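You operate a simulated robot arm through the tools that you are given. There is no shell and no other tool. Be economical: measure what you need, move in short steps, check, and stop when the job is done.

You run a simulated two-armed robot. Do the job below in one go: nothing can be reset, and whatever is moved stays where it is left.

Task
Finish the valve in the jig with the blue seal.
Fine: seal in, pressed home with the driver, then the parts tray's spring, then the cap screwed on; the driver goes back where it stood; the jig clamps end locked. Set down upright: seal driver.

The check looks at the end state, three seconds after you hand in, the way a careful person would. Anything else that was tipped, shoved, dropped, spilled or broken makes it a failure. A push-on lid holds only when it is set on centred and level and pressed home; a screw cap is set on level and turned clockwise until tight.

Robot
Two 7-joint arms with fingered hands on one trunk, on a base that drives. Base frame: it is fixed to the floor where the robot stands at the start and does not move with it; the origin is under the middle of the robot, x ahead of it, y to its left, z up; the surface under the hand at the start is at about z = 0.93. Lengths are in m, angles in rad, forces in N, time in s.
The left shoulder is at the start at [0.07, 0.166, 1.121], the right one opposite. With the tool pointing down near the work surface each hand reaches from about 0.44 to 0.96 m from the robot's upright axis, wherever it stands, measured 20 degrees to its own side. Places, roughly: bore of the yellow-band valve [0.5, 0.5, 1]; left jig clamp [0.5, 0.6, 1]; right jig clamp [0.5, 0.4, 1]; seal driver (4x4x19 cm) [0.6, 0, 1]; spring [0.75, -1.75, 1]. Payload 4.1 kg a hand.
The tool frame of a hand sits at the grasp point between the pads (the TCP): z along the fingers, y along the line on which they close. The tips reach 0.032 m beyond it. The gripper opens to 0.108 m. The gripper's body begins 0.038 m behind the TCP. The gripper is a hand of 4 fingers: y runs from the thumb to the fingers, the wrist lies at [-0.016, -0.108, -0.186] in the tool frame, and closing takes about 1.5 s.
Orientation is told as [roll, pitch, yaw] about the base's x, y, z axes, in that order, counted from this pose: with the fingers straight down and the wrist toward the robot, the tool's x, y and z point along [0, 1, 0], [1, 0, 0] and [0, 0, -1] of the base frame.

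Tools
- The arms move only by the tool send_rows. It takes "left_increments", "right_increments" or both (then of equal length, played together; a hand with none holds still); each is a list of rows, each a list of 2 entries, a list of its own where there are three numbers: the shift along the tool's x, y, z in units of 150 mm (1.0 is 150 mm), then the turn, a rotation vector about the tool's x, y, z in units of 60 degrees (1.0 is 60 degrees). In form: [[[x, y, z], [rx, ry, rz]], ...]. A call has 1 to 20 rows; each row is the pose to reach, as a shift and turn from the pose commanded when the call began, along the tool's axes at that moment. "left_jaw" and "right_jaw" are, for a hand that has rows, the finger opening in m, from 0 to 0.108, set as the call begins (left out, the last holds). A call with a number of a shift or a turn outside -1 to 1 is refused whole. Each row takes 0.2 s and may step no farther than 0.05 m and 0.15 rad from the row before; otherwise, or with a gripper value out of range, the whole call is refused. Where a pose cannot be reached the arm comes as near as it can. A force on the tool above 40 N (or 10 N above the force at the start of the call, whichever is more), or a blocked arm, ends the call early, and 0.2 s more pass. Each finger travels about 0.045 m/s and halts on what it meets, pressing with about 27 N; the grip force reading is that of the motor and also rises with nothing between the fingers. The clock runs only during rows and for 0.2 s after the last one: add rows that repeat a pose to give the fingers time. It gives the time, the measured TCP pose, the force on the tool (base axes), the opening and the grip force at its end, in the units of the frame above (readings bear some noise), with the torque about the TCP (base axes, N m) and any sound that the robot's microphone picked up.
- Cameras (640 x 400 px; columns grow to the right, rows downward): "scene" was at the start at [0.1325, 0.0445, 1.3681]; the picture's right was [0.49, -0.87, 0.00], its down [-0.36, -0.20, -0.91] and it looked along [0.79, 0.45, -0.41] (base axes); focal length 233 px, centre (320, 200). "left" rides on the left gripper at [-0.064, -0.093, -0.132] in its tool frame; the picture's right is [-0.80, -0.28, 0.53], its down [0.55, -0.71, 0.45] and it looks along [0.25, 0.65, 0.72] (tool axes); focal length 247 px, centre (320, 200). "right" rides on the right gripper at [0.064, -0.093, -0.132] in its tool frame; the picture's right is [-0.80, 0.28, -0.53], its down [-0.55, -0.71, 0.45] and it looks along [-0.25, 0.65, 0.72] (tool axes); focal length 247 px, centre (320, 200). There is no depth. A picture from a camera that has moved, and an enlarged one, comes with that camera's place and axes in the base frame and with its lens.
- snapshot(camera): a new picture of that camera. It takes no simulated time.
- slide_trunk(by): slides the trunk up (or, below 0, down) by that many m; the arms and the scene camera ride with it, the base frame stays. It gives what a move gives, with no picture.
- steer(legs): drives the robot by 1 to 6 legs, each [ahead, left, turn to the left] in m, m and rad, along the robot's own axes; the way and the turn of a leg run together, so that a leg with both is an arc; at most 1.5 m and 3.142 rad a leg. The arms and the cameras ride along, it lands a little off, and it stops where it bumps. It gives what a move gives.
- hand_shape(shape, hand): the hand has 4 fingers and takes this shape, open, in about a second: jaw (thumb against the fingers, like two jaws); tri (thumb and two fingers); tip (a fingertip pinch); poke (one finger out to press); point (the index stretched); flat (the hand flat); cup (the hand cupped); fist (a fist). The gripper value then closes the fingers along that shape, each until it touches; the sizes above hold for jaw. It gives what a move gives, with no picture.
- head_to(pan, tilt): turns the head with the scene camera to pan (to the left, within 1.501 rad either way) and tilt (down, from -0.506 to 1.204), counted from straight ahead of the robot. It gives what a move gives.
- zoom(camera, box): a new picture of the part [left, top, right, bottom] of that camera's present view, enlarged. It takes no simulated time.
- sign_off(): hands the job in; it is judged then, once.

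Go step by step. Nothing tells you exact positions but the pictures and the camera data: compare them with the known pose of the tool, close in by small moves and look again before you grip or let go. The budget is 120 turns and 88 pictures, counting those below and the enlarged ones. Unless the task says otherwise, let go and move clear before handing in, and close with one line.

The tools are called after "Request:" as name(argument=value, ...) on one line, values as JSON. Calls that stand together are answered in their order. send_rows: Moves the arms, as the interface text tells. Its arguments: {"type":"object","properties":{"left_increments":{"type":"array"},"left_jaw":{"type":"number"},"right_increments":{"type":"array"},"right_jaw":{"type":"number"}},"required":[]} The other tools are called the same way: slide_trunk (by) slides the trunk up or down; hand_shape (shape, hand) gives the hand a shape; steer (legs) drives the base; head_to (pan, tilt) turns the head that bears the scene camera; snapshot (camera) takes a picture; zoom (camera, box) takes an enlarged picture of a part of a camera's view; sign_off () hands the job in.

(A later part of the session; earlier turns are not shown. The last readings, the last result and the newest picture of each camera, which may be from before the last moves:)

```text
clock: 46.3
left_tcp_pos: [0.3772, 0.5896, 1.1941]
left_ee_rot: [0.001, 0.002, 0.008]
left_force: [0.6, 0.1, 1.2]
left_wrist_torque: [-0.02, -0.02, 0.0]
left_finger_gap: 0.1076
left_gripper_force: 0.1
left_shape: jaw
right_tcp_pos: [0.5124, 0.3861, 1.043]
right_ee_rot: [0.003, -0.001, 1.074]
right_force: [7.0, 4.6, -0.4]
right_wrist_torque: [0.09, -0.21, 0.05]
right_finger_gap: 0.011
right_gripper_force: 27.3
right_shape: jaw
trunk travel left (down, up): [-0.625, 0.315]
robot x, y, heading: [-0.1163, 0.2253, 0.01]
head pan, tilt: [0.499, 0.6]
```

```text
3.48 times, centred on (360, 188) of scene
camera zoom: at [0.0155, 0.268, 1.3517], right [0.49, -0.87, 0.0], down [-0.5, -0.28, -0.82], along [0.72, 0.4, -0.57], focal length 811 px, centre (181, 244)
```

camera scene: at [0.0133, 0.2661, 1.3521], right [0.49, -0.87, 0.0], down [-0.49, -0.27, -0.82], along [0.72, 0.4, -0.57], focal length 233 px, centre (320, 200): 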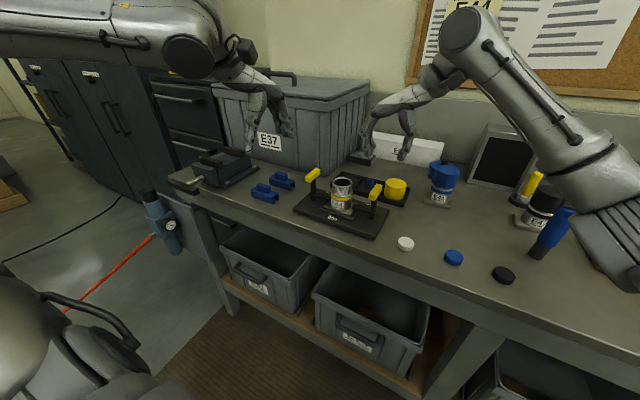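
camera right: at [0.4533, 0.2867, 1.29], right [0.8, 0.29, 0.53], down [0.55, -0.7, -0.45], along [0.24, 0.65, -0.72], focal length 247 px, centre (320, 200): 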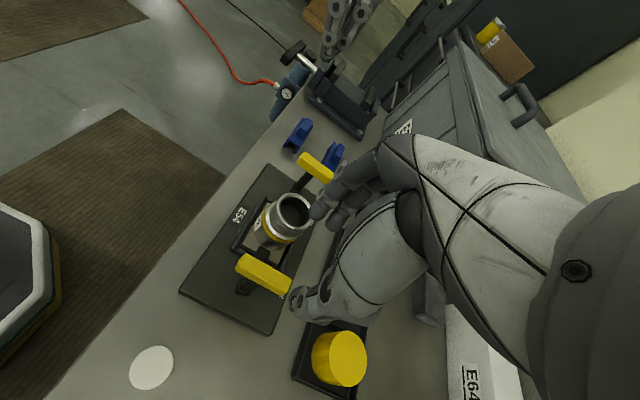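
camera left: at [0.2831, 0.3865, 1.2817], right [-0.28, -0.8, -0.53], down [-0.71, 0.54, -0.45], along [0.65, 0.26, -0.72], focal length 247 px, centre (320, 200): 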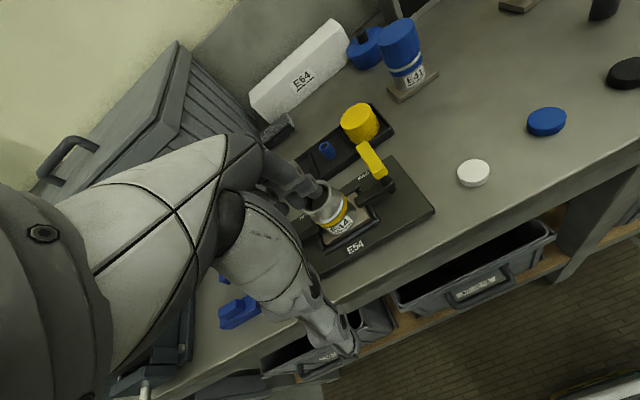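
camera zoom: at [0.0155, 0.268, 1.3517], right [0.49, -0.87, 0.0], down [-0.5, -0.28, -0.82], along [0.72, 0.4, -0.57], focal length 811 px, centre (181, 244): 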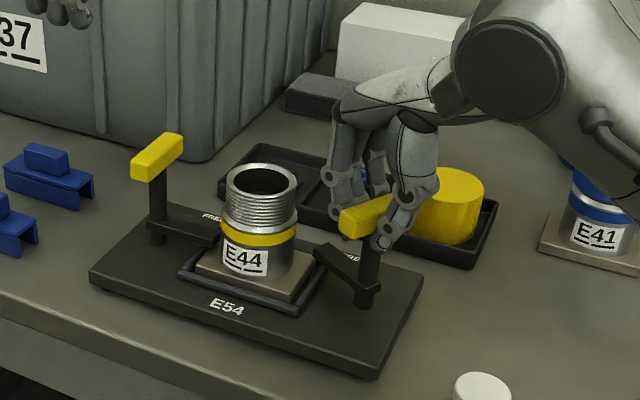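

The handle and its bar swivel together: clockwise swings the bar off the valve plate toward the FREE label. I'll zoom in to see what the bar uncovered.

Request:
zoom(camera="scene", box=[335, 175, 395, 225])

Request:
zoom(camera="left", box=[370, 80, 550, 220])

```text
8.00 times, centred on (365, 200) of scene
camera zoom: at [0.0155, 0.268, 1.3517], right [0.49, -0.87, 0.0], down [-0.5, -0.28, -0.82], along [0.72, 0.4, -0.57], focal length 1865 px, centre (-40, 200)
```

zoom: 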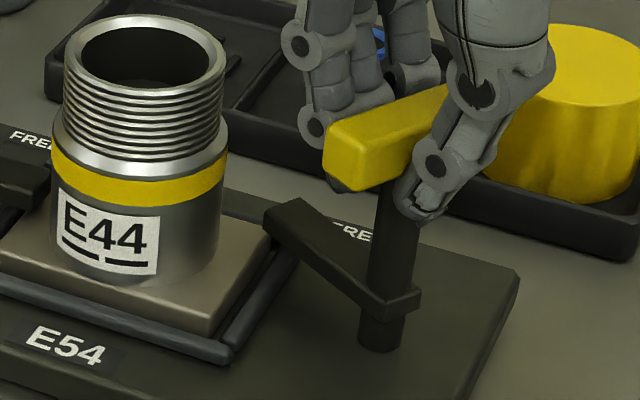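

```text
2.86 times, centred on (460, 150) of left
camera zoom: at [0.2851, 0.5246, 1.326], right [-0.28, -0.8, -0.53], down [-0.71, 0.54, -0.45], along [0.65, 0.25, -0.72], focal length 706 px, centre (-80, 343)
```

zoom: 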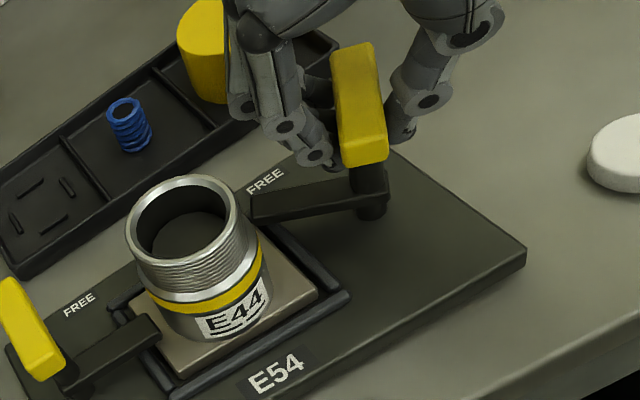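

So the bars over the plate were already the locked position; FREE marks the swung-out position. I'll turn the right clamp back against its stop, and leave the left one as it is.

Request:
send_rows(right_increments=[[[0, 0, 0], [0, 0, -0.12]], [[0, 0, 0], [0, 0, -0.24]], [[0, 0, 0], [0, 0, -0.36]], [[0, 0, 0], [0, 0, -0.48]], [[0, 0, 0], [0, 0, -0.53]], [[0, 0, 0], [0, 0, -0.53]]])

Request:
send_rows(right_increments=[[[0, 0, 0], [0, 0, 0.05]], [[0, 0, 0], [0, 0, 0.05]], [[0, 0, 0], [0, 0, 0.05]], [[0, 0, 0], [0, 0, 0.05]], [[0, 0, 0], [0, 0, 0.05]], [[0, 0, -0.2], [0, 0, 0.05]], [[0, 0, -0.45], [0, 0, 0.05]], [[0, 0, -0.7], [0, 0, 0.05]]], right_jaw=0.055)

Request:
zoom(camera="left", box=[370, 80, 550, 220])

```text
clock: 47.7
left_tcp_pos: [0.3764, 0.5871, 1.194]
left_ee_rot: [0.001, 0.001, 0.009]
left_force: [0.1, 0.0, -0.4]
left_wrist_torque: [0.01, 0.02, -0.04]
left_finger_gap: 0.1077
left_gripper_force: 0.1
left_shape: jaw
right_tcp_pos: [0.5123, 0.385, 1.0434]
right_ee_rot: [0.004, -0.003, 1.63]
right_force: [6.9, -3.1, 0.7]
right_wrist_torque: [-0.03, -0.17, -0.02]
right_finger_gap: 0.0113
right_gripper_force: 27.0
right_shape: jaw
trunk travel left (down, up): [-0.625, 0.315]
robot x, y, heading: [-0.117, 0.2247, 0.011]
head pan, tilt: [0.499, 0.6]
```

```text
clock: 49.5
left_tcp_pos: [0.3739, 0.5883, 1.1961]
left_ee_rot: [0.002, -0.002, 0.008]
left_force: [0.0, -0.2, -0.1]
left_wrist_torque: [-0.02, -0.04, -0.02]
left_finger_gap: 0.1076
left_gripper_force: 0.0
left_shape: jaw
right_tcp_pos: [0.5097, 0.3856, 1.1483]
right_ee_rot: [0.002, 0.0, 1.576]
right_force: [-1.3, 0.0, -0.1]
right_wrist_torque: [-0.01, -0.01, -0.02]
right_finger_gap: 0.0546
right_gripper_force: 0.1
right_shape: jaw
trunk travel left (down, up): [-0.625, 0.315]
robot x, y, heading: [-0.1169, 0.2243, 0.008]
head pan, tilt: [0.499, 0.6]
```

```text
2.86 times, centred on (460, 150) of left
camera zoom: at [0.2818, 0.5234, 1.3273], right [-0.28, -0.8, -0.53], down [-0.71, 0.54, -0.45], along [0.65, 0.26, -0.72], focal length 706 px, centre (-80, 343)
```

zoom: 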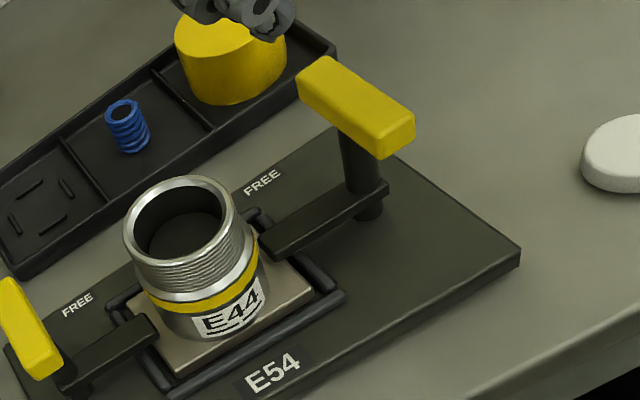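

Right clamp is back on the plate. Now the seal: I'll bring the right hand back to yaw 0 above the blue seal at about (0.48, 0.18).

Request:
send_rows(right_increments=[[[0, 0, -0.3], [0, 0, 0]], [[0, -0.11, -0.3], [0, 0, 0.125]], [[0, -0.22, -0.3], [0, 0, 0.25]], [[0, -0.33, -0.3], [0, 0, 0.375]], [[0, -0.44, -0.3], [0, 0, 0.5]], [[0, -0.55, -0.3], [0, 0, 0.625]], [[0, -0.667, -0.3], [0, 0, 0.75]]], right_jaw=0.07)

Request:
send_rows(right_increments=[[[-0.06, -0.11, 0], [0, 0, 0.125]], [[-0.12, -0.22, 0.1], [0, 0, 0.25]], [[-0.18, -0.33, 0.2], [0, 0, 0.375]], [[-0.24, -0.44, 0.3], [0, 0, 0.5]], [[-0.3, -0.55, 0.4], [0, 0, 0.625]], [[-0.355, -0.652, 0.5], [0, 0, 0.755]]])

Request:
snapshot(camera="right")

Request:
zoom(camera="scene", box=[380, 180, 540, 290])

```text
clock: 51.1
left_tcp_pos: [0.3741, 0.5878, 1.1957]
left_ee_rot: [0.001, 0.001, 0.008]
left_force: [0.2, -0.7, 1.1]
left_wrist_torque: [-0.01, 0.02, -0.02]
left_finger_gap: 0.1074
left_gripper_force: 0.1
left_shape: jaw
right_tcp_pos: [0.5089, 0.2831, 1.1953]
right_ee_rot: [0.001, -0.003, 0.792]
right_force: [0.0, 0.6, -0.4]
right_wrist_torque: [0.01, -0.03, -0.03]
right_finger_gap: 0.0698
right_gripper_force: 0.0
right_shape: jaw
trunk travel left (down, up): [-0.625, 0.315]
robot x, y, heading: [-0.1213, 0.224, 0.008]
head pan, tilt: [0.499, 0.6]
```

```text
clock: 52.5
left_tcp_pos: [0.3751, 0.5868, 1.1957]
left_ee_rot: [0.001, 0.001, 0.009]
left_force: [0.7, 0.8, -0.3]
left_wrist_torque: [0.0, 0.01, 0.01]
left_finger_gap: 0.1076
left_gripper_force: 0.1
left_shape: jaw
right_tcp_pos: [0.4783, 0.1771, 1.1186]
right_ee_rot: [0.0, 0.002, -0.001]
right_force: [-0.1, 0.3, 0.0]
right_wrist_torque: [0.03, 0.0, 0.02]
right_finger_gap: 0.0696
right_gripper_force: 0.0
right_shape: jaw
trunk travel left (down, up): [-0.625, 0.315]
robot x, y, heading: [-0.1168, 0.2232, 0.009]
head pan, tilt: [0.499, 0.6]
```

```text
53 pictures are left
camera right: at [0.3858, 0.2406, 1.2504], right [0.28, -0.8, 0.53], down [-0.71, -0.55, -0.45], along [0.65, -0.25, -0.72], focal length 247 px, centre (320, 200)
```

right: 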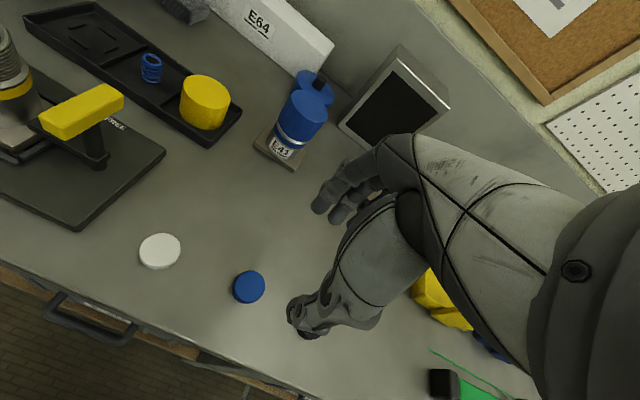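

```text
3.64 times, centred on (460, 235) of scene
camera zoom: at [0.0124, 0.266, 1.3521], right [0.49, -0.87, 0.0], down [-0.49, -0.27, -0.83], along [0.72, 0.4, -0.56], focal length 848 px, centre (-189, 73)
```

zoom: 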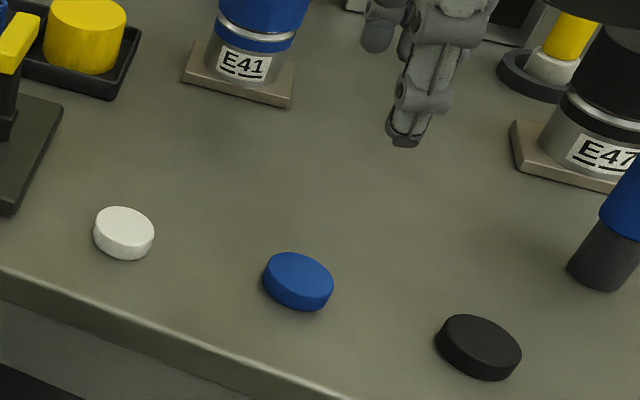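

Seal centre from two views: (0.4815, 0.176), diameter about 39 mm, 14 mm high. I'll descend over it and check.

Request:
send_rows(right_increments=[[[0, 0.02, 0.25], [0, 0, 0]], [[0, 0.02, 0.5], [0, 0, 0]], [[0, 0.02, 0.75], [0, 0, 0]], [[0, 0.02, 0.89], [0, 0, 0]]])

Request:
zoom(camera="right", box=[220, 150, 420, 350])

Request:
zoom(camera="scene", box=[400, 190, 520, 290])

```text
clock: 53.5
left_tcp_pos: [0.3745, 0.5879, 1.1958]
left_ee_rot: [0.003, 0.0, 0.01]
left_force: [0.4, -0.6, -0.2]
left_wrist_torque: [0.01, -0.01, 0.0]
left_finger_gap: 0.108
left_gripper_force: 0.0
left_shape: jaw
right_tcp_pos: [0.4832, 0.1782, 0.9864]
right_ee_rot: [0.002, 0.001, 0.001]
right_force: [0.3, 0.0, 0.3]
right_wrist_torque: [0.0, -0.01, 0.04]
right_finger_gap: 0.0698
right_gripper_force: 0.0
right_shape: jaw
trunk travel left (down, up): [-0.625, 0.315]
robot x, y, heading: [-0.1186, 0.2265, 0.006]
head pan, tilt: [0.499, 0.6]
```

```text
2.00 times, centred on (320, 250) of right
camera zoom: at [0.3897, 0.2418, 1.117], right [0.28, -0.8, 0.53], down [-0.71, -0.55, -0.45], along [0.65, -0.25, -0.72], focal length 494 px, centre (320, 100)
```

zoom: 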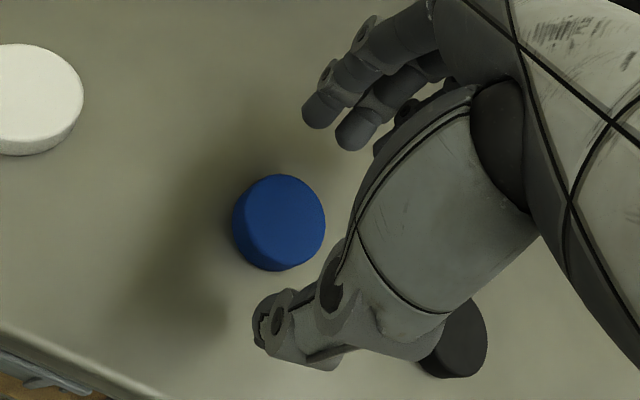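

```text
4.00 times, centred on (460, 240) of scene
camera zoom: at [0.0129, 0.2662, 1.3521], right [0.49, -0.87, 0.0], down [-0.49, -0.27, -0.82], along [0.72, 0.4, -0.57], focal length 933 px, centre (-240, 40)
```

zoom: 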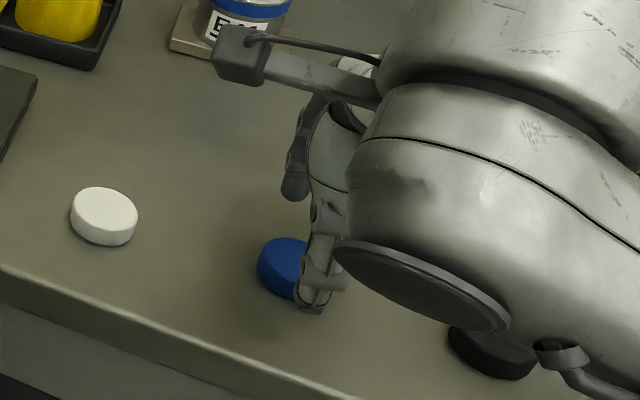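

The seal is centred between the fingers. Lowering to grip its upper half, then closing.

Request:
send_rows(right_increments=[[[0, -0.01, 0.06], [0, 0, 0]], [[0, -0.01, 0.115], [0, 0, 0]], [[0, -0.01, 0.115], [0, 0, 0]]])

Request:
send_rows(right_increments=[[[0, 0, 0], [0, 0, 0]], [[0, 0, 0], [0, 0, 0]], [[0, 0, 0], [0, 0, 0]], [[0, 0, 0], [0, 0, 0]], [[0, 0, 0], [0, 0, 0]], [[0, 0, 0], [0, 0, 0]], [[0, 0, 0], [0, 0, 0]]], right_jaw=0.02)

Request:
zoom(camera="right", box=[220, 150, 420, 350])

```text
clock: 54.3
left_tcp_pos: [0.3745, 0.588, 1.1957]
left_ee_rot: [0.001, 0.001, 0.009]
left_force: [-0.6, 0.5, 0.1]
left_wrist_torque: [0.01, -0.02, -0.02]
left_finger_gap: 0.1077
left_gripper_force: 0.0
left_shape: jaw
right_tcp_pos: [0.4803, 0.1794, 0.9689]
right_ee_rot: [0.001, 0.003, 0.001]
right_force: [-0.5, -0.2, -0.6]
right_wrist_torque: [0.04, -0.02, 0.0]
right_finger_gap: 0.0698
right_gripper_force: 0.1
right_shape: jaw
trunk travel left (down, up): [-0.625, 0.315]
robot x, y, heading: [-0.1165, 0.2221, 0.009]
head pan, tilt: [0.499, 0.6]
```

```text
clock: 55.9
left_tcp_pos: [0.3747, 0.5885, 1.1955]
left_ee_rot: [0.002, -0.002, 0.007]
left_force: [0.1, -0.3, -0.3]
left_wrist_torque: [-0.03, 0.01, -0.04]
left_finger_gap: 0.1079
left_gripper_force: 0.1
left_shape: jaw
right_tcp_pos: [0.4808, 0.1786, 0.9688]
right_ee_rot: [0.001, 0.002, 0.001]
right_force: [-0.7, -0.9, -1.2]
right_wrist_torque: [-0.01, -0.01, 0.0]
right_finger_gap: 0.0316
right_gripper_force: 27.2
right_shape: jaw
trunk travel left (down, up): [-0.625, 0.315]
robot x, y, heading: [-0.1186, 0.2224, 0.007]
head pan, tilt: [0.499, 0.6]
```

```text
2.00 times, centred on (320, 250) of right
camera zoom: at [0.3878, 0.2419, 1.1], right [0.28, -0.8, 0.53], down [-0.71, -0.55, -0.45], along [0.65, -0.25, -0.72], focal length 494 px, centre (320, 100)
```

zoom: 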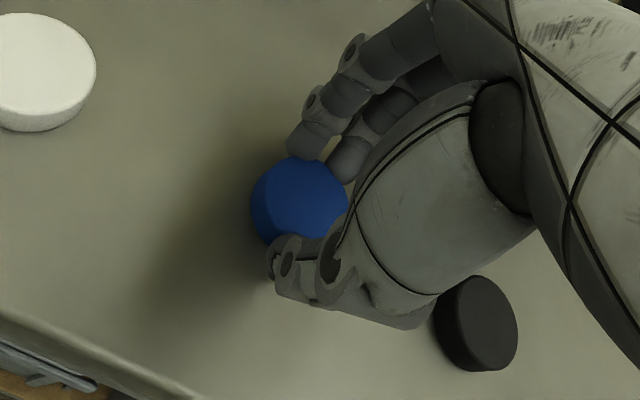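

The seal is held. I'll lift, and at the same time move the left hand out of the way to the left.

Request:
send_rows(right_increments=[[[0, 0, -0.1], [0, 0, 0]], [[0, 0, -0.4], [0, 0, 0]], [[0, 0, -0.7], [0, 0, 0]], [[0, 0, -1], [0, 0, 0]]], left_increments=[[[0.25, -0.05, -0.1], [0, 0, 0]], [[0.5, -0.1, -0.2], [0, 0, 0]], [[0.75, -0.2, -0.3], [0, 0, 0]], [[1, -0.25, -0.4], [0, 0, 0]]])

Request:
send_rows(right_increments=[[[0.25, 0.04, 0], [0, 0, 0]], [[0.5, 0.09, 0], [0, 0, 0]], [[0.75, 0.13, 0], [0, 0, 0]], [[1, 0.17, 0], [0, 0, 0]]])

Request:
send_rows(right_increments=[[[0.25, 0, 0], [0, 0, 0]], [[0.5, 0, 0], [0, 0, 0]], [[0.75, 0, 0], [0, 0, 0]], [[0.98, 0, 0], [0, 0, 0]], [[0.98, 0, 0], [0, 0, 0]]])

Request:
zoom(camera="right", box=[180, 150, 420, 350])

Request:
zoom(camera="scene", box=[270, 120, 430, 245])

```text
clock: 56.9
left_tcp_pos: [0.3345, 0.7396, 1.2553]
left_ee_rot: [0.002, -0.002, 0.01]
left_force: [-1.0, 0.5, -0.4]
left_wrist_torque: [0.0, -0.03, -0.02]
left_finger_gap: 0.1078
left_gripper_force: 0.0
left_shape: jaw
right_tcp_pos: [0.4798, 0.1786, 1.1188]
right_ee_rot: [0.0, 0.0, 0.002]
right_force: [0.5, -0.1, 0.1]
right_wrist_torque: [-0.02, -0.01, -0.02]
right_finger_gap: 0.0315
right_gripper_force: 27.2
right_shape: jaw
trunk travel left (down, up): [-0.625, 0.315]
robot x, y, heading: [-0.1194, 0.2214, 0.003]
head pan, tilt: [0.499, 0.6]
```

```text
clock: 57.9
left_tcp_pos: [0.336, 0.7393, 1.254]
left_ee_rot: [-0.001, 0.0, 0.008]
left_force: [0.4, 0.2, -1.4]
left_wrist_torque: [-0.04, -0.02, -0.02]
left_finger_gap: 0.1079
left_gripper_force: 0.1
left_shape: jaw
right_tcp_pos: [0.5062, 0.3332, 1.1175]
right_ee_rot: [-0.002, 0.0, 0.001]
right_force: [0.0, 0.6, -0.7]
right_wrist_torque: [-0.04, -0.01, 0.0]
right_finger_gap: 0.0314
right_gripper_force: 27.3
right_shape: jaw
trunk travel left (down, up): [-0.625, 0.315]
robot x, y, heading: [-0.1152, 0.2252, 0.009]
head pan, tilt: [0.499, 0.6]
```

```text
clock: 59.1
left_tcp_pos: [0.3355, 0.7364, 1.2558]
left_ee_rot: [0.002, -0.001, 0.009]
left_force: [0.1, -0.2, 0.0]
left_wrist_torque: [-0.02, 0.02, 0.01]
left_finger_gap: 0.1079
left_gripper_force: 0.0
left_shape: jaw
right_tcp_pos: [0.5067, 0.4756, 1.1194]
right_ee_rot: [0.003, 0.002, 0.002]
right_force: [-0.6, -1.1, -0.7]
right_wrist_torque: [-0.02, 0.01, 0.0]
right_finger_gap: 0.0311
right_gripper_force: 26.5
right_shape: jaw
trunk travel left (down, up): [-0.625, 0.315]
robot x, y, heading: [-0.117, 0.2207, 0.009]
head pan, tilt: [0.499, 0.6]
```

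```text
2.00 times, centred on (300, 250) of right
camera zoom: at [0.414, 0.5383, 1.2505], right [0.28, -0.8, 0.53], down [-0.71, -0.55, -0.45], along [0.65, -0.25, -0.72], focal length 494 px, centre (360, 100)
```

zoom: 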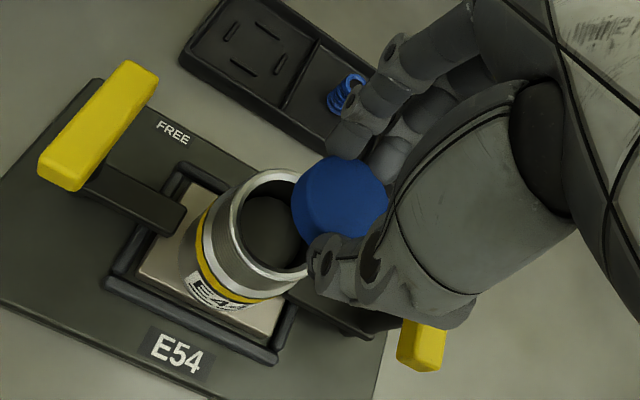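

```text
3.20 times, centred on (350, 182) of scene
camera zoom: at [0.0132, 0.265, 1.3521], right [0.49, -0.87, 0.0], down [-0.49, -0.27, -0.83], along [0.72, 0.4, -0.56], focal length 746 px, centre (224, 256)
```

zoom: 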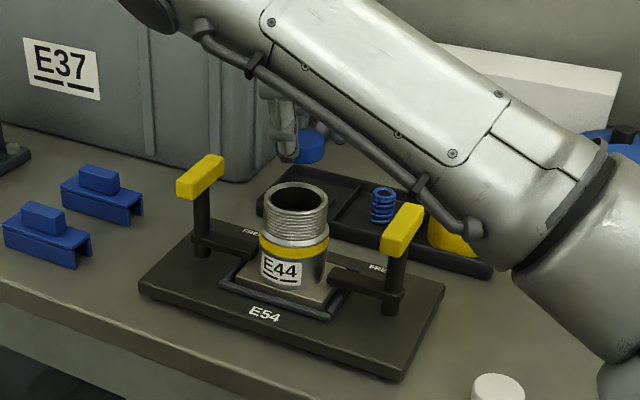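

The hand camera puts the bore at about (0.510, 0.480) with the seal nearly above it. I'll correct by 3 mm and lower to just above the rim to check.

Request:
send_rows(right_increments=[[[0.017, 0.02, 0.06], [0, 0, 0]], [[0.017, 0.02, 0.12], [0, 0, 0]], [[0.017, 0.02, 0.16], [0, 0, 0]], [[0.017, 0.02, 0.16], [0, 0, 0]]])

Request:
zoom(camera="right", box=[230, 190, 390, 310])

Request:
zoom(camera="scene", box=[310, 150, 380, 205])

```text
clock: 60.1
left_tcp_pos: [0.3349, 0.7366, 1.2559]
left_ee_rot: [0.001, 0.0, 0.009]
left_force: [-0.3, 0.1, -0.2]
left_wrist_torque: [-0.03, -0.01, -0.02]
left_finger_gap: 0.1078
left_gripper_force: 0.1
left_shape: jaw
right_tcp_pos: [0.5095, 0.4783, 1.0943]
right_ee_rot: [0.001, 0.003, 0.002]
right_force: [1.5, 0.0, -0.8]
right_wrist_torque: [0.0, 0.0, 0.02]
right_finger_gap: 0.0314
right_gripper_force: 27.0
right_shape: jaw
trunk travel left (down, up): [-0.625, 0.315]
robot x, y, heading: [-0.1184, 0.2263, 0.01]
head pan, tilt: [0.499, 0.6]
```

```text
3.33 times, centred on (310, 250) of right
camera zoom: at [0.416, 0.5416, 1.2257], right [0.29, -0.8, 0.53], down [-0.71, -0.55, -0.45], along [0.65, -0.25, -0.72], focal length 823 px, centre (353, 33)
```

zoom: 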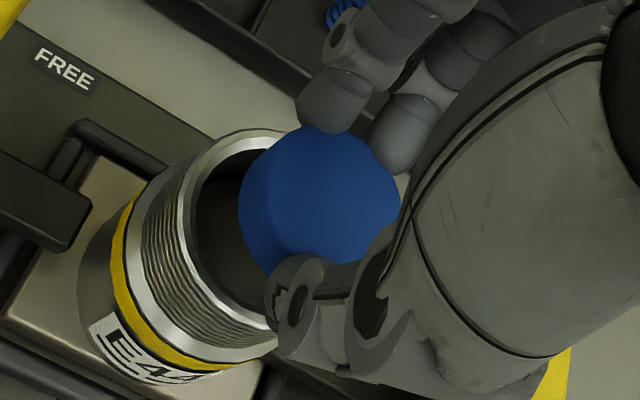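

```text
7.27 times, centred on (345, 178) of scene
camera zoom: at [0.0128, 0.2665, 1.3521], right [0.49, -0.87, 0.0], down [-0.49, -0.28, -0.82], along [0.72, 0.4, -0.57], focal length 1696 px, centre (138, 364)
```

zoom: 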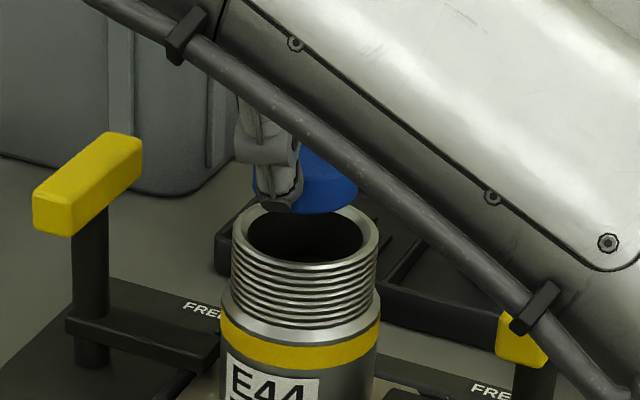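

Alignment with the bore is within about a millimetre. I'll lower in small steps, watching the force.

Request:
send_rows(right_increments=[[[0, 0, 0.02], [0, 0, 0]], [[0, 0, 0.04], [0, 0, 0]], [[0, 0, 0.06], [0, 0, 0]], [[0, 0, 0.06], [0, 0, 0]]])

Request:
zoom(camera="scene", box=[310, 150, 380, 205])

```text
clock: 61.1
left_tcp_pos: [0.3358, 0.7371, 1.2548]
left_ee_rot: [0.003, 0.0, 0.01]
left_force: [-0.2, 0.0, -0.7]
left_wrist_torque: [0.01, 0.03, 0.03]
left_finger_gap: 0.1079
left_gripper_force: 0.1
left_shape: jaw
right_tcp_pos: [0.5092, 0.478, 1.0852]
right_ee_rot: [0.002, 0.003, 0.002]
right_force: [-0.5, -0.1, 0.1]
right_wrist_torque: [-0.02, -0.04, -0.01]
right_finger_gap: 0.0309
right_gripper_force: 26.7
right_shape: jaw
trunk travel left (down, up): [-0.625, 0.315]
robot x, y, heading: [-0.1178, 0.226, 0.006]
head pan, tilt: [0.499, 0.6]
```

```text
7.27 times, centred on (345, 178) of scene
camera zoom: at [0.0127, 0.2666, 1.3521], right [0.49, -0.87, 0.0], down [-0.49, -0.28, -0.82], along [0.72, 0.4, -0.57], focal length 1696 px, centre (138, 364)
```

zoom: 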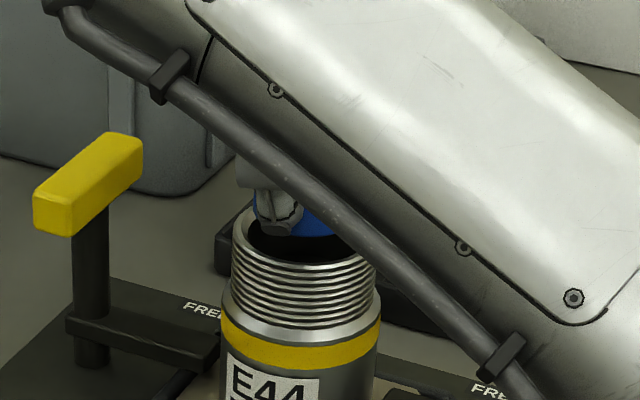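

No contact yet. Continue down in 2 mm steps.

Request:
send_rows(right_increments=[[[0, 0, 0.015], [0, 0, 0]], [[0, 0, 0.03], [0, 0, 0]], [[0, 0, 0.045], [0, 0, 0]], [[0, 0, 0.045], [0, 0, 0]]])

Request:
zoom(camera="right", box=[230, 190, 390, 310])

```text
clock: 62.1
left_tcp_pos: [0.3357, 0.7383, 1.2542]
left_ee_rot: [0.002, -0.002, 0.009]
left_force: [0.3, 0.6, 0.3]
left_wrist_torque: [0.03, 0.01, 0.01]
left_finger_gap: 0.1077
left_gripper_force: 0.0
left_shape: jaw
right_tcp_pos: [0.5087, 0.4779, 1.0784]
right_ee_rot: [0.0, 0.0, 0.003]
right_force: [-0.2, -0.3, -0.2]
right_wrist_torque: [-0.03, 0.02, 0.03]
right_finger_gap: 0.0313
right_gripper_force: 27.2
right_shape: jaw
trunk travel left (down, up): [-0.625, 0.315]
robot x, y, heading: [-0.1163, 0.2285, 0.007]
head pan, tilt: [0.499, 0.6]
```

```text
3.33 times, centred on (310, 250) of right
camera zoom: at [0.416, 0.5414, 1.2093], right [0.28, -0.8, 0.53], down [-0.71, -0.55, -0.45], along [0.65, -0.25, -0.72], focal length 823 px, centre (353, 33)
```

zoom: 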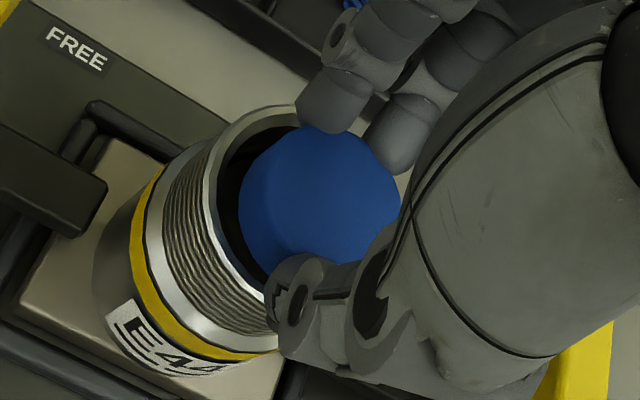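

Still no contact. Another few millimetres.

Request:
send_rows(right_increments=[[[0, 0, 0.013], [0, 0, 0]], [[0, 0, 0.027], [0, 0, 0]], [[0, 0, 0.027], [0, 0, 0]]])

Request:
send_rows(right_increments=[[[0, 0, 0.013], [0, 0, 0]], [[0, 0, 0.02], [0, 0, 0]], [[0, 0, 0.02], [0, 0, 0]]])

Request:
zoom(camera="right", box=[230, 190, 390, 310])

```text
clock: 62.9
left_tcp_pos: [0.3343, 0.7377, 1.2546]
left_ee_rot: [0.001, -0.001, 0.009]
left_force: [0.9, 0.0, 0.4]
left_wrist_torque: [-0.02, -0.02, 0.0]
left_finger_gap: 0.1078
left_gripper_force: 0.2
left_shape: jaw
right_tcp_pos: [0.5082, 0.478, 1.0742]
right_ee_rot: [0.002, 0.0, 0.003]
right_force: [0.9, 1.1, 4.7]
right_wrist_torque: [0.03, 0.09, 0.02]
right_finger_gap: 0.0318
right_gripper_force: 27.6
right_shape: jaw
trunk travel left (down, up): [-0.625, 0.315]
robot x, y, heading: [-0.1193, 0.2232, 0.013]
head pan, tilt: [0.499, 0.6]
```

```text
clock: 63.7
left_tcp_pos: [0.3341, 0.7367, 1.256]
left_ee_rot: [0.003, -0.004, 0.008]
left_force: [0.5, 0.0, 0.0]
left_wrist_torque: [0.03, 0.02, 0.04]
left_finger_gap: 0.1079
left_gripper_force: 0.0
left_shape: jaw
right_tcp_pos: [0.5064, 0.4766, 1.0725]
right_ee_rot: [0.001, -0.002, 0.003]
right_force: [2.2, 1.6, 16.2]
right_wrist_torque: [0.0, 0.16, 0.0]
right_finger_gap: 0.0331
right_gripper_force: 27.2
right_shape: jaw
trunk travel left (down, up): [-0.625, 0.315]
robot x, y, heading: [-0.1134, 0.2248, 0.008]
head pan, tilt: [0.499, 0.6]
```

```text
3.33 times, centred on (310, 250) of right
camera zoom: at [0.4143, 0.5408, 1.2039], right [0.28, -0.8, 0.53], down [-0.7, -0.55, -0.45], along [0.65, -0.25, -0.72], focal length 823 px, centre (353, 33)
```

zoom: 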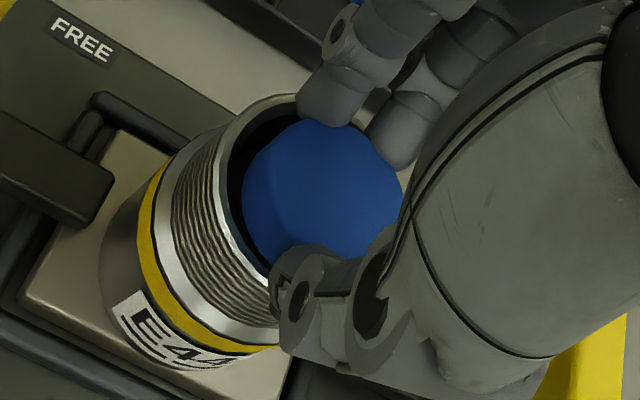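

Light contact (16 N); the picture suggests the bore is ~2 mm further in +y. I'll back off slightly, shift, and lower again.

Request:
send_rows(right_increments=[[[0, 0, -0.025], [0, 0, 0]], [[0.015, 0.005, -0.025], [0, 0, 0]], [[0.015, 0.005, -0.01], [0, 0, 0]], [[0.015, 0.005, 0.005], [0, 0, 0]], [[0.015, 0.005, 0.005], [0, 0, 0]]])

Request:
zoom(camera="right", box=[230, 190, 390, 310])

Request:
zoom(camera="scene", box=[310, 150, 380, 205])

```text
clock: 64.9
left_tcp_pos: [0.3352, 0.7372, 1.2555]
left_ee_rot: [0.002, -0.001, 0.01]
left_force: [0.5, 0.3, 0.0]
left_wrist_torque: [0.0, 0.02, 0.04]
left_finger_gap: 0.1079
left_gripper_force: 0.2
left_shape: jaw
right_tcp_pos: [0.5096, 0.4802, 1.0715]
right_ee_rot: [0.003, -0.001, 0.002]
right_force: [2.7, -0.9, 5.8]
right_wrist_torque: [0.05, -0.24, 0.01]
right_finger_gap: 0.0321
right_gripper_force: 27.3
right_shape: jaw
trunk travel left (down, up): [-0.625, 0.315]
robot x, y, heading: [-0.1201, 0.2244, 0.011]
head pan, tilt: [0.499, 0.6]
```

```text
3.33 times, centred on (310, 250) of right
camera zoom: at [0.4166, 0.5428, 1.2028], right [0.28, -0.8, 0.53], down [-0.7, -0.55, -0.45], along [0.65, -0.25, -0.72], focal length 823 px, centre (353, 33)
```

zoom: 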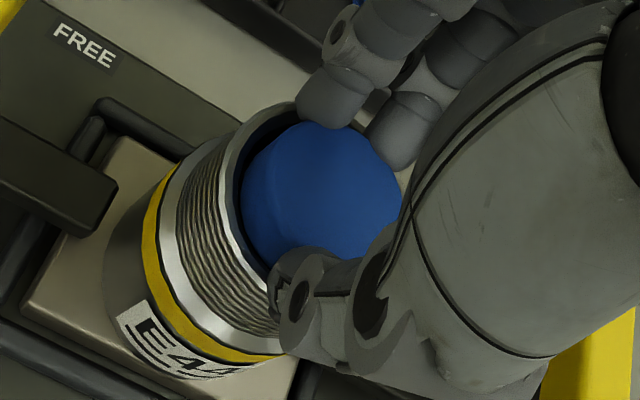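

```text
7.27 times, centred on (345, 178) of scene
camera zoom: at [0.0123, 0.2661, 1.3522], right [0.49, -0.87, 0.0], down [-0.49, -0.27, -0.83], along [0.72, 0.4, -0.56], focal length 1696 px, centre (138, 364)
```

zoom: 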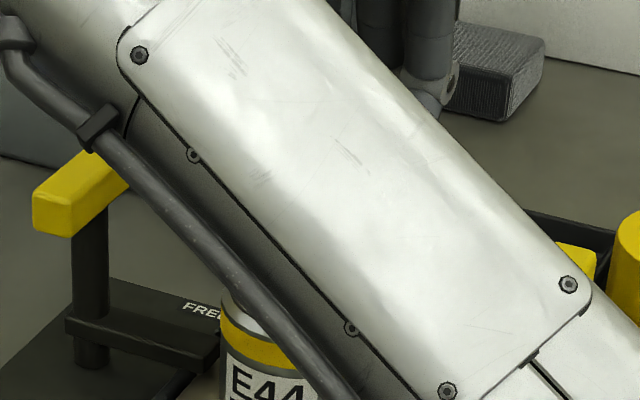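

The seal seems to sit inside the mouth with the fingers touching the rim. I'll let go and lift away to look.

Request:
send_rows(right_increments=[[[0, 0, -0.005], [0, 0, 0]], [[0, 0, -0.01], [0, 0, 0]], [[0, 0, -0.01], [0, 0, 0]], [[0, 0, -0.01], [0, 0, 0]], [[0, 0, -0.01], [0, 0, 0]], [[0, 0, -0.01], [0, 0, 0]]], right_jaw=0.06)

Request:
zoom(camera="right", box=[230, 190, 390, 310])

```text
clock: 66.3
left_tcp_pos: [0.3355, 0.7368, 1.2551]
left_ee_rot: [0.003, 0.001, 0.009]
left_force: [0.3, -0.4, 0.2]
left_wrist_torque: [0.02, 0.0, -0.04]
left_finger_gap: 0.1075
left_gripper_force: 0.0
left_shape: jaw
right_tcp_pos: [0.5101, 0.4802, 1.0724]
right_ee_rot: [0.002, 0.001, 0.002]
right_force: [0.0, 0.1, 0.1]
right_wrist_torque: [-0.02, 0.02, 0.02]
right_finger_gap: 0.06
right_gripper_force: 0.1
right_shape: jaw
trunk travel left (down, up): [-0.625, 0.315]
robot x, y, heading: [-0.116, 0.2246, 0.01]
head pan, tilt: [0.499, 0.6]
```

```text
3.33 times, centred on (310, 250) of right
camera zoom: at [0.4168, 0.5437, 1.2036], right [0.28, -0.8, 0.53], down [-0.71, -0.55, -0.45], along [0.65, -0.25, -0.72], focal length 823 px, centre (353, 33)
```

zoom: 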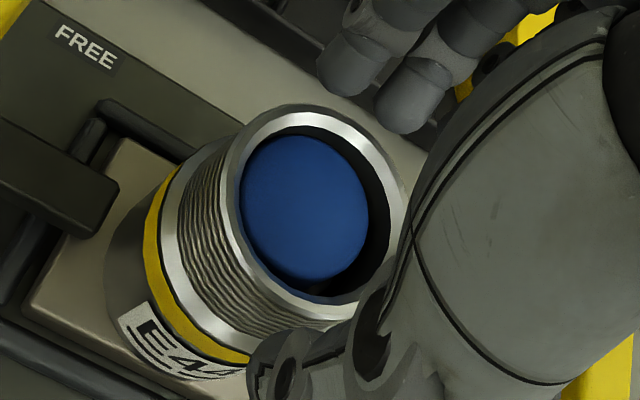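

The blue seal sits level just inside the mouth. Now I'll lift the right hand and go to look at the driver.

Request:
send_rows(right_increments=[[[0, 0, -0.3], [0, 0, 0]], [[0, 0, -0.6], [0, 0, 0]], [[0, 0, -1], [0, 0, 0]], [[-0.3, 0, -1], [0, 0, 0]], [[-0.6, 0, -1], [0, 0, 0]], [[-0.9, 0, -1], [0, 0, 0]]])

Request:
send_rows(right_increments=[[[-0.3, 0.05, 0], [0, 0, 0]], [[-0.6, 0.1, 0], [0, 0, 0]], [[-0.9, 0.15, 0], [0, 0, 0]], [[-1, 0.2, 0], [0, 0, 0]], [[-1, 0.2, 0], [0, 0, 0]]])

Request:
snapshot(camera="right")

Request:
zoom(camera="scene", box=[300, 150, 620, 300])

```text
refused: row 3 steps farther than a row can; nothing moved
```

```text
clock: 67.5
left_tcp_pos: [0.3353, 0.7376, 1.2541]
left_ee_rot: [0.001, -0.001, 0.009]
left_force: [-0.2, 0.3, -0.2]
left_wrist_torque: [0.02, 0.05, 0.02]
left_finger_gap: 0.1077
left_gripper_force: 0.0
left_shape: jaw
right_tcp_pos: [0.5472, 0.3178, 1.0738]
right_ee_rot: [-0.012, -0.009, -0.018]
right_force: [0.1, -0.4, 0.0]
right_wrist_torque: [-0.01, -0.03, -0.01]
right_finger_gap: 0.0597
right_gripper_force: 0.1
right_shape: jaw
trunk travel left (down, up): [-0.625, 0.315]
robot x, y, heading: [-0.1146, 0.221, 0.009]
head pan, tilt: [0.499, 0.6]
```

```text
38 pictures are left
camera right: at [0.4543, 0.385, 1.2027], right [0.26, -0.8, 0.54], down [-0.71, -0.54, -0.45], along [0.65, -0.27, -0.71], focal length 247 px, centre (320, 200)
```

right: 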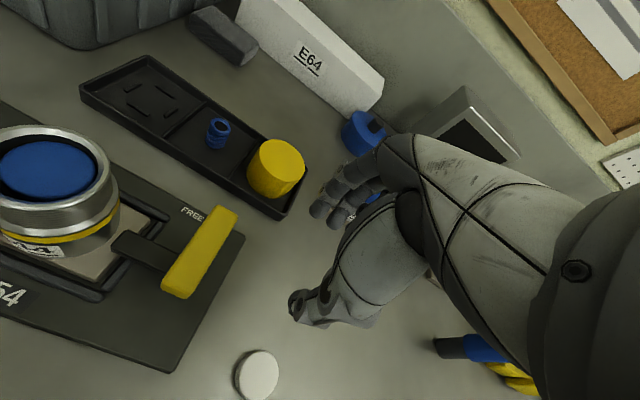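

```text
2.00 times, centred on (460, 225) of scene
camera zoom: at [0.0125, 0.2671, 1.352], right [0.49, -0.87, 0.0], down [-0.49, -0.28, -0.82], along [0.72, 0.4, -0.57], focal length 466 px, centre (40, 150)
```

zoom: 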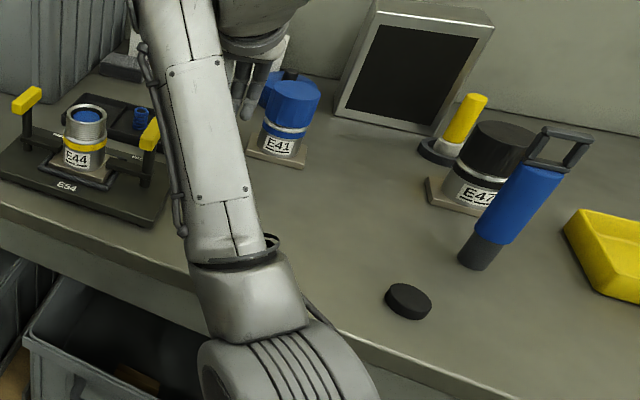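

The first call was refused and the hand moved sideways without lifting; luckily it touched nothing and the jig looks unchanged. Now I lift before moving on.

Request:
send_rows(right_increments=[[[0, 0, -0.3], [0, 0, 0]], [[0, 0, -0.6], [0, 0, 0]], [[0, 0, -0.85], [0, 0, 0]], [[-0.15, 0, -0.95], [0, 0, 0]], [[-0.4, 0, -0.95], [0, 0, 0]], [[-0.65, 0, -0.95], [0, 0, 0]], [[-0.9, 0, -0.95], [0, 0, 0]], [[-0.9, 0, -0.95], [0, 0, 0]]], right_jaw=0.085)

Request:
zoom(camera="scene", box=[280, 140, 440, 245])

Request:
snapshot(camera="right")

```text
clock: 69.3
left_tcp_pos: [0.3359, 0.7391, 1.2548]
left_ee_rot: [0.001, 0.001, 0.008]
left_force: [-0.2, -0.1, -0.9]
left_wrist_torque: [-0.02, -0.04, 0.0]
left_finger_gap: 0.1079
left_gripper_force: 0.0
left_shape: jaw
right_tcp_pos: [0.5608, 0.1771, 1.217]
right_ee_rot: [-0.003, 0.0, -0.025]
right_force: [0.4, 0.3, 0.3]
right_wrist_torque: [0.02, -0.01, -0.01]
right_finger_gap: 0.0847
right_gripper_force: 0.0
right_shape: jaw
right hand out of reach, approached as far as the arm can: row 1, 2, 3, 4, 5, 6, 7, 8
trunk travel left (down, up): [-0.625, 0.315]
robot x, y, heading: [-0.1135, 0.2252, 0.007]
head pan, tilt: [0.499, 0.6]
```

```text
3.81 times, centred on (360, 192) of scene
camera zoom: at [0.0128, 0.2674, 1.352], right [0.49, -0.87, 0.0], down [-0.49, -0.28, -0.82], along [0.72, 0.4, -0.57], focal length 888 px, centre (168, 229)
```

zoom: 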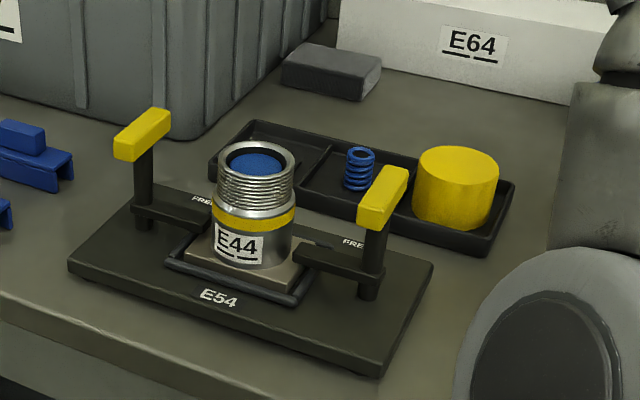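

```text
35 pictures are left
camera right: at [0.4689, 0.2425, 1.3479], right [0.26, -0.8, 0.53], down [-0.72, -0.53, -0.45], along [0.64, -0.27, -0.72], focal length 247 px, centre (320, 200)
```

right: 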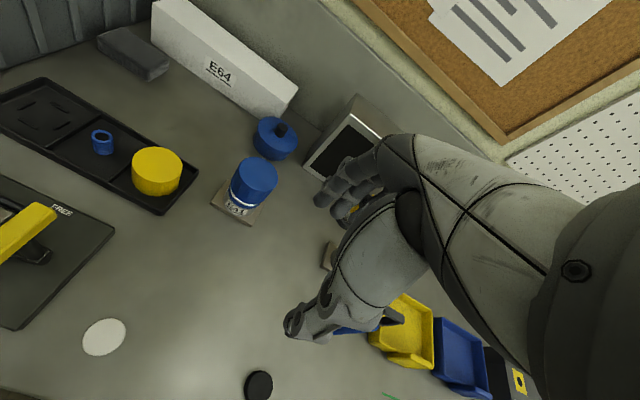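

Jig, tray and clamps are undisturbed. I continue toward the driver.

Request:
send_rows(right_increments=[[[-0.25, 0.05, 0], [0, 0, 0]], [[-0.5, 0.1, 0], [0, 0, 0]], [[-0.75, 0.15, 0], [0, 0, 0]], [[-0.9, 0.15, 0], [0, 0, 0]], [[-0.9, 0.15, 0], [0, 0, 0]]])

Request:
snapshot(camera="right")

```text
clock: 70.5
left_tcp_pos: [0.3346, 0.7376, 1.2562]
left_ee_rot: [0.002, -0.001, 0.008]
left_force: [0.1, -0.3, 0.9]
left_wrist_torque: [-0.03, -0.01, 0.03]
left_finger_gap: 0.1079
left_gripper_force: 0.0
left_shape: jaw
right_tcp_pos: [0.5759, 0.0569, 1.2186]
right_ee_rot: [0.002, 0.002, 0.002]
right_force: [-0.3, 0.0, 0.0]
right_wrist_torque: [-0.02, 0.01, 0.03]
right_finger_gap: 0.0844
right_gripper_force: 0.1
right_shape: jaw
trunk travel left (down, up): [-0.625, 0.315]
robot x, y, heading: [-0.1189, 0.2241, 0.009]
head pan, tilt: [0.499, 0.6]
```

```text
34 pictures are left
camera right: at [0.4834, 0.1208, 1.3491], right [0.28, -0.8, 0.53], down [-0.71, -0.55, -0.45], along [0.65, -0.25, -0.72], focal length 247 px, centre (320, 200)
```

right: 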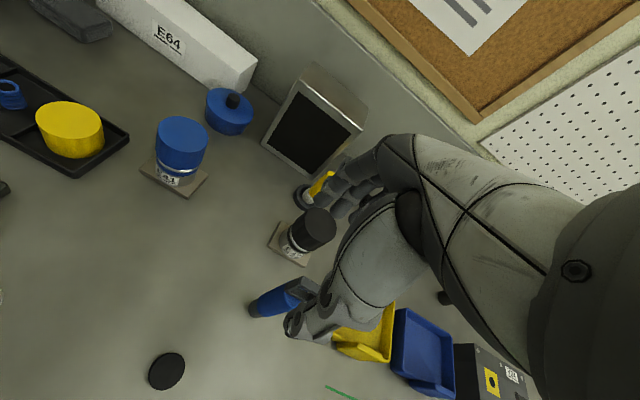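

Driver axis is at about (0.584, 0.007). I'll position above it with tips just above its top, and check.

Request:
send_rows(right_increments=[[[-0.15, 0.03, 0], [0, 0, 0]], [[-0.33, 0.055, 0], [0, 0, 0]], [[-0.33, 0.055, 0.2], [0, 0, 0]], [[-0.33, 0.055, 0.3], [0, 0, 0]], [[-0.33, 0.055, 0.3], [0, 0, 0]]])

Request:
zoom(camera="right", box=[200, 150, 440, 350])

Request:
zoom(camera="scene", box=[450, 100, 640, 280])

```text
clock: 71.7
left_tcp_pos: [0.3349, 0.7387, 1.2545]
left_ee_rot: [0.001, 0.0, 0.009]
left_force: [-0.4, 0.0, -0.4]
left_wrist_torque: [-0.02, 0.0, 0.0]
left_finger_gap: 0.108
left_gripper_force: 0.0
left_shape: jaw
right_tcp_pos: [0.585, 0.0074, 1.1722]
right_ee_rot: [0.003, 0.002, 0.003]
right_force: [0.2, -0.6, 0.9]
right_wrist_torque: [0.04, -0.04, -0.01]
right_finger_gap: 0.0847
right_gripper_force: 0.1
right_shape: jaw
trunk travel left (down, up): [-0.625, 0.315]
robot x, y, heading: [-0.1157, 0.2217, 0.01]
head pan, tilt: [0.499, 0.6]
```

```text
2.00 times, centred on (320, 250) of right
camera zoom: at [0.492, 0.0711, 1.3036], right [0.28, -0.8, 0.53], down [-0.71, -0.55, -0.45], along [0.65, -0.25, -0.72], focal length 494 px, centre (320, 100)
```

zoom: 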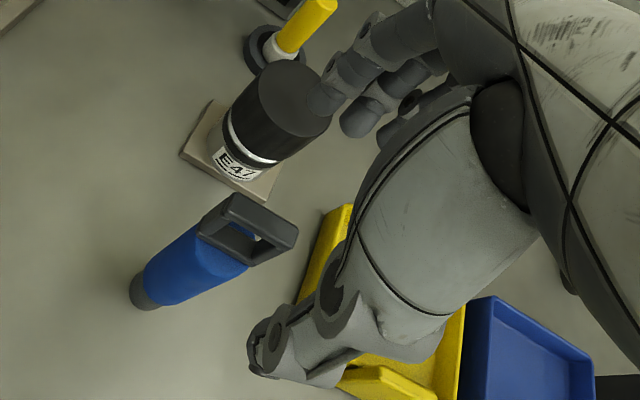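

```text
2.22 times, centred on (545, 190) of scene
camera zoom: at [0.0125, 0.2667, 1.3521], right [0.49, -0.87, 0.0], down [-0.49, -0.28, -0.82], along [0.72, 0.4, -0.57], focal length 518 px, centre (-180, 222)
```

zoom: 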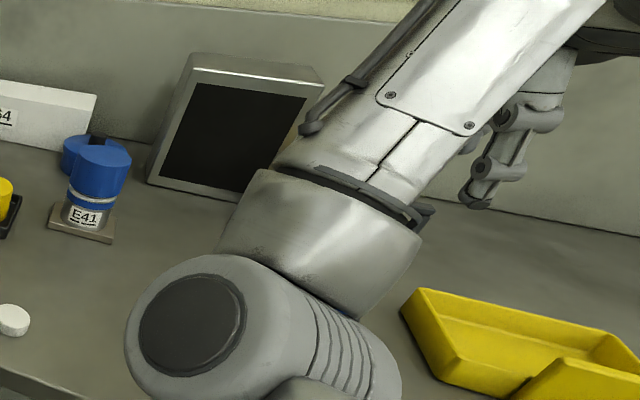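

The driver axis is at (0.587, 0.0095), 2 mm off my position. I'll correct, descend to the grip height and close.

Request:
send_rows(right_increments=[[[0.013, 0.013, 0.15], [0, 0, 0]], [[0.013, 0.013, 0.3], [0, 0, 0]], [[0.013, 0.013, 0.42], [0, 0, 0]], [[0.013, 0.013, 0.53], [0, 0, 0]], [[0.013, 0.013, 0.53], [0, 0, 0]]], right_jaw=0.075)

Request:
zoom(camera="right", box=[200, 150, 440, 350])

```text
clock: 72.9
left_tcp_pos: [0.3351, 0.7377, 1.2546]
left_ee_rot: [0.002, -0.001, 0.009]
left_force: [0.8, -0.6, 0.1]
left_wrist_torque: [0.02, -0.02, -0.02]
left_finger_gap: 0.108
left_gripper_force: 0.0
left_shape: jaw
right_tcp_pos: [0.5876, 0.0108, 1.0936]
right_ee_rot: [0.002, -0.001, 0.002]
right_force: [-0.9, 0.4, 0.3]
right_wrist_torque: [0.01, 0.02, -0.03]
right_finger_gap: 0.0751
right_gripper_force: 0.1
right_shape: jaw
trunk travel left (down, up): [-0.625, 0.315]
robot x, y, heading: [-0.1175, 0.2267, 0.011]
head pan, tilt: [0.499, 0.6]
```

```text
2.00 times, centred on (320, 250) of right
camera zoom: at [0.4941, 0.0735, 1.2245], right [0.28, -0.8, 0.53], down [-0.71, -0.55, -0.45], along [0.65, -0.25, -0.72], focal length 494 px, centre (320, 100)
```

zoom: 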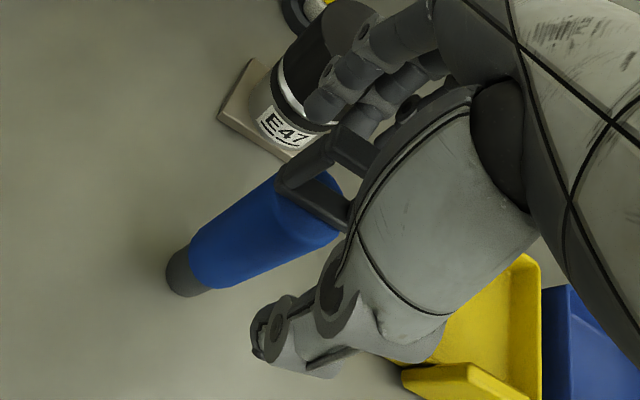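

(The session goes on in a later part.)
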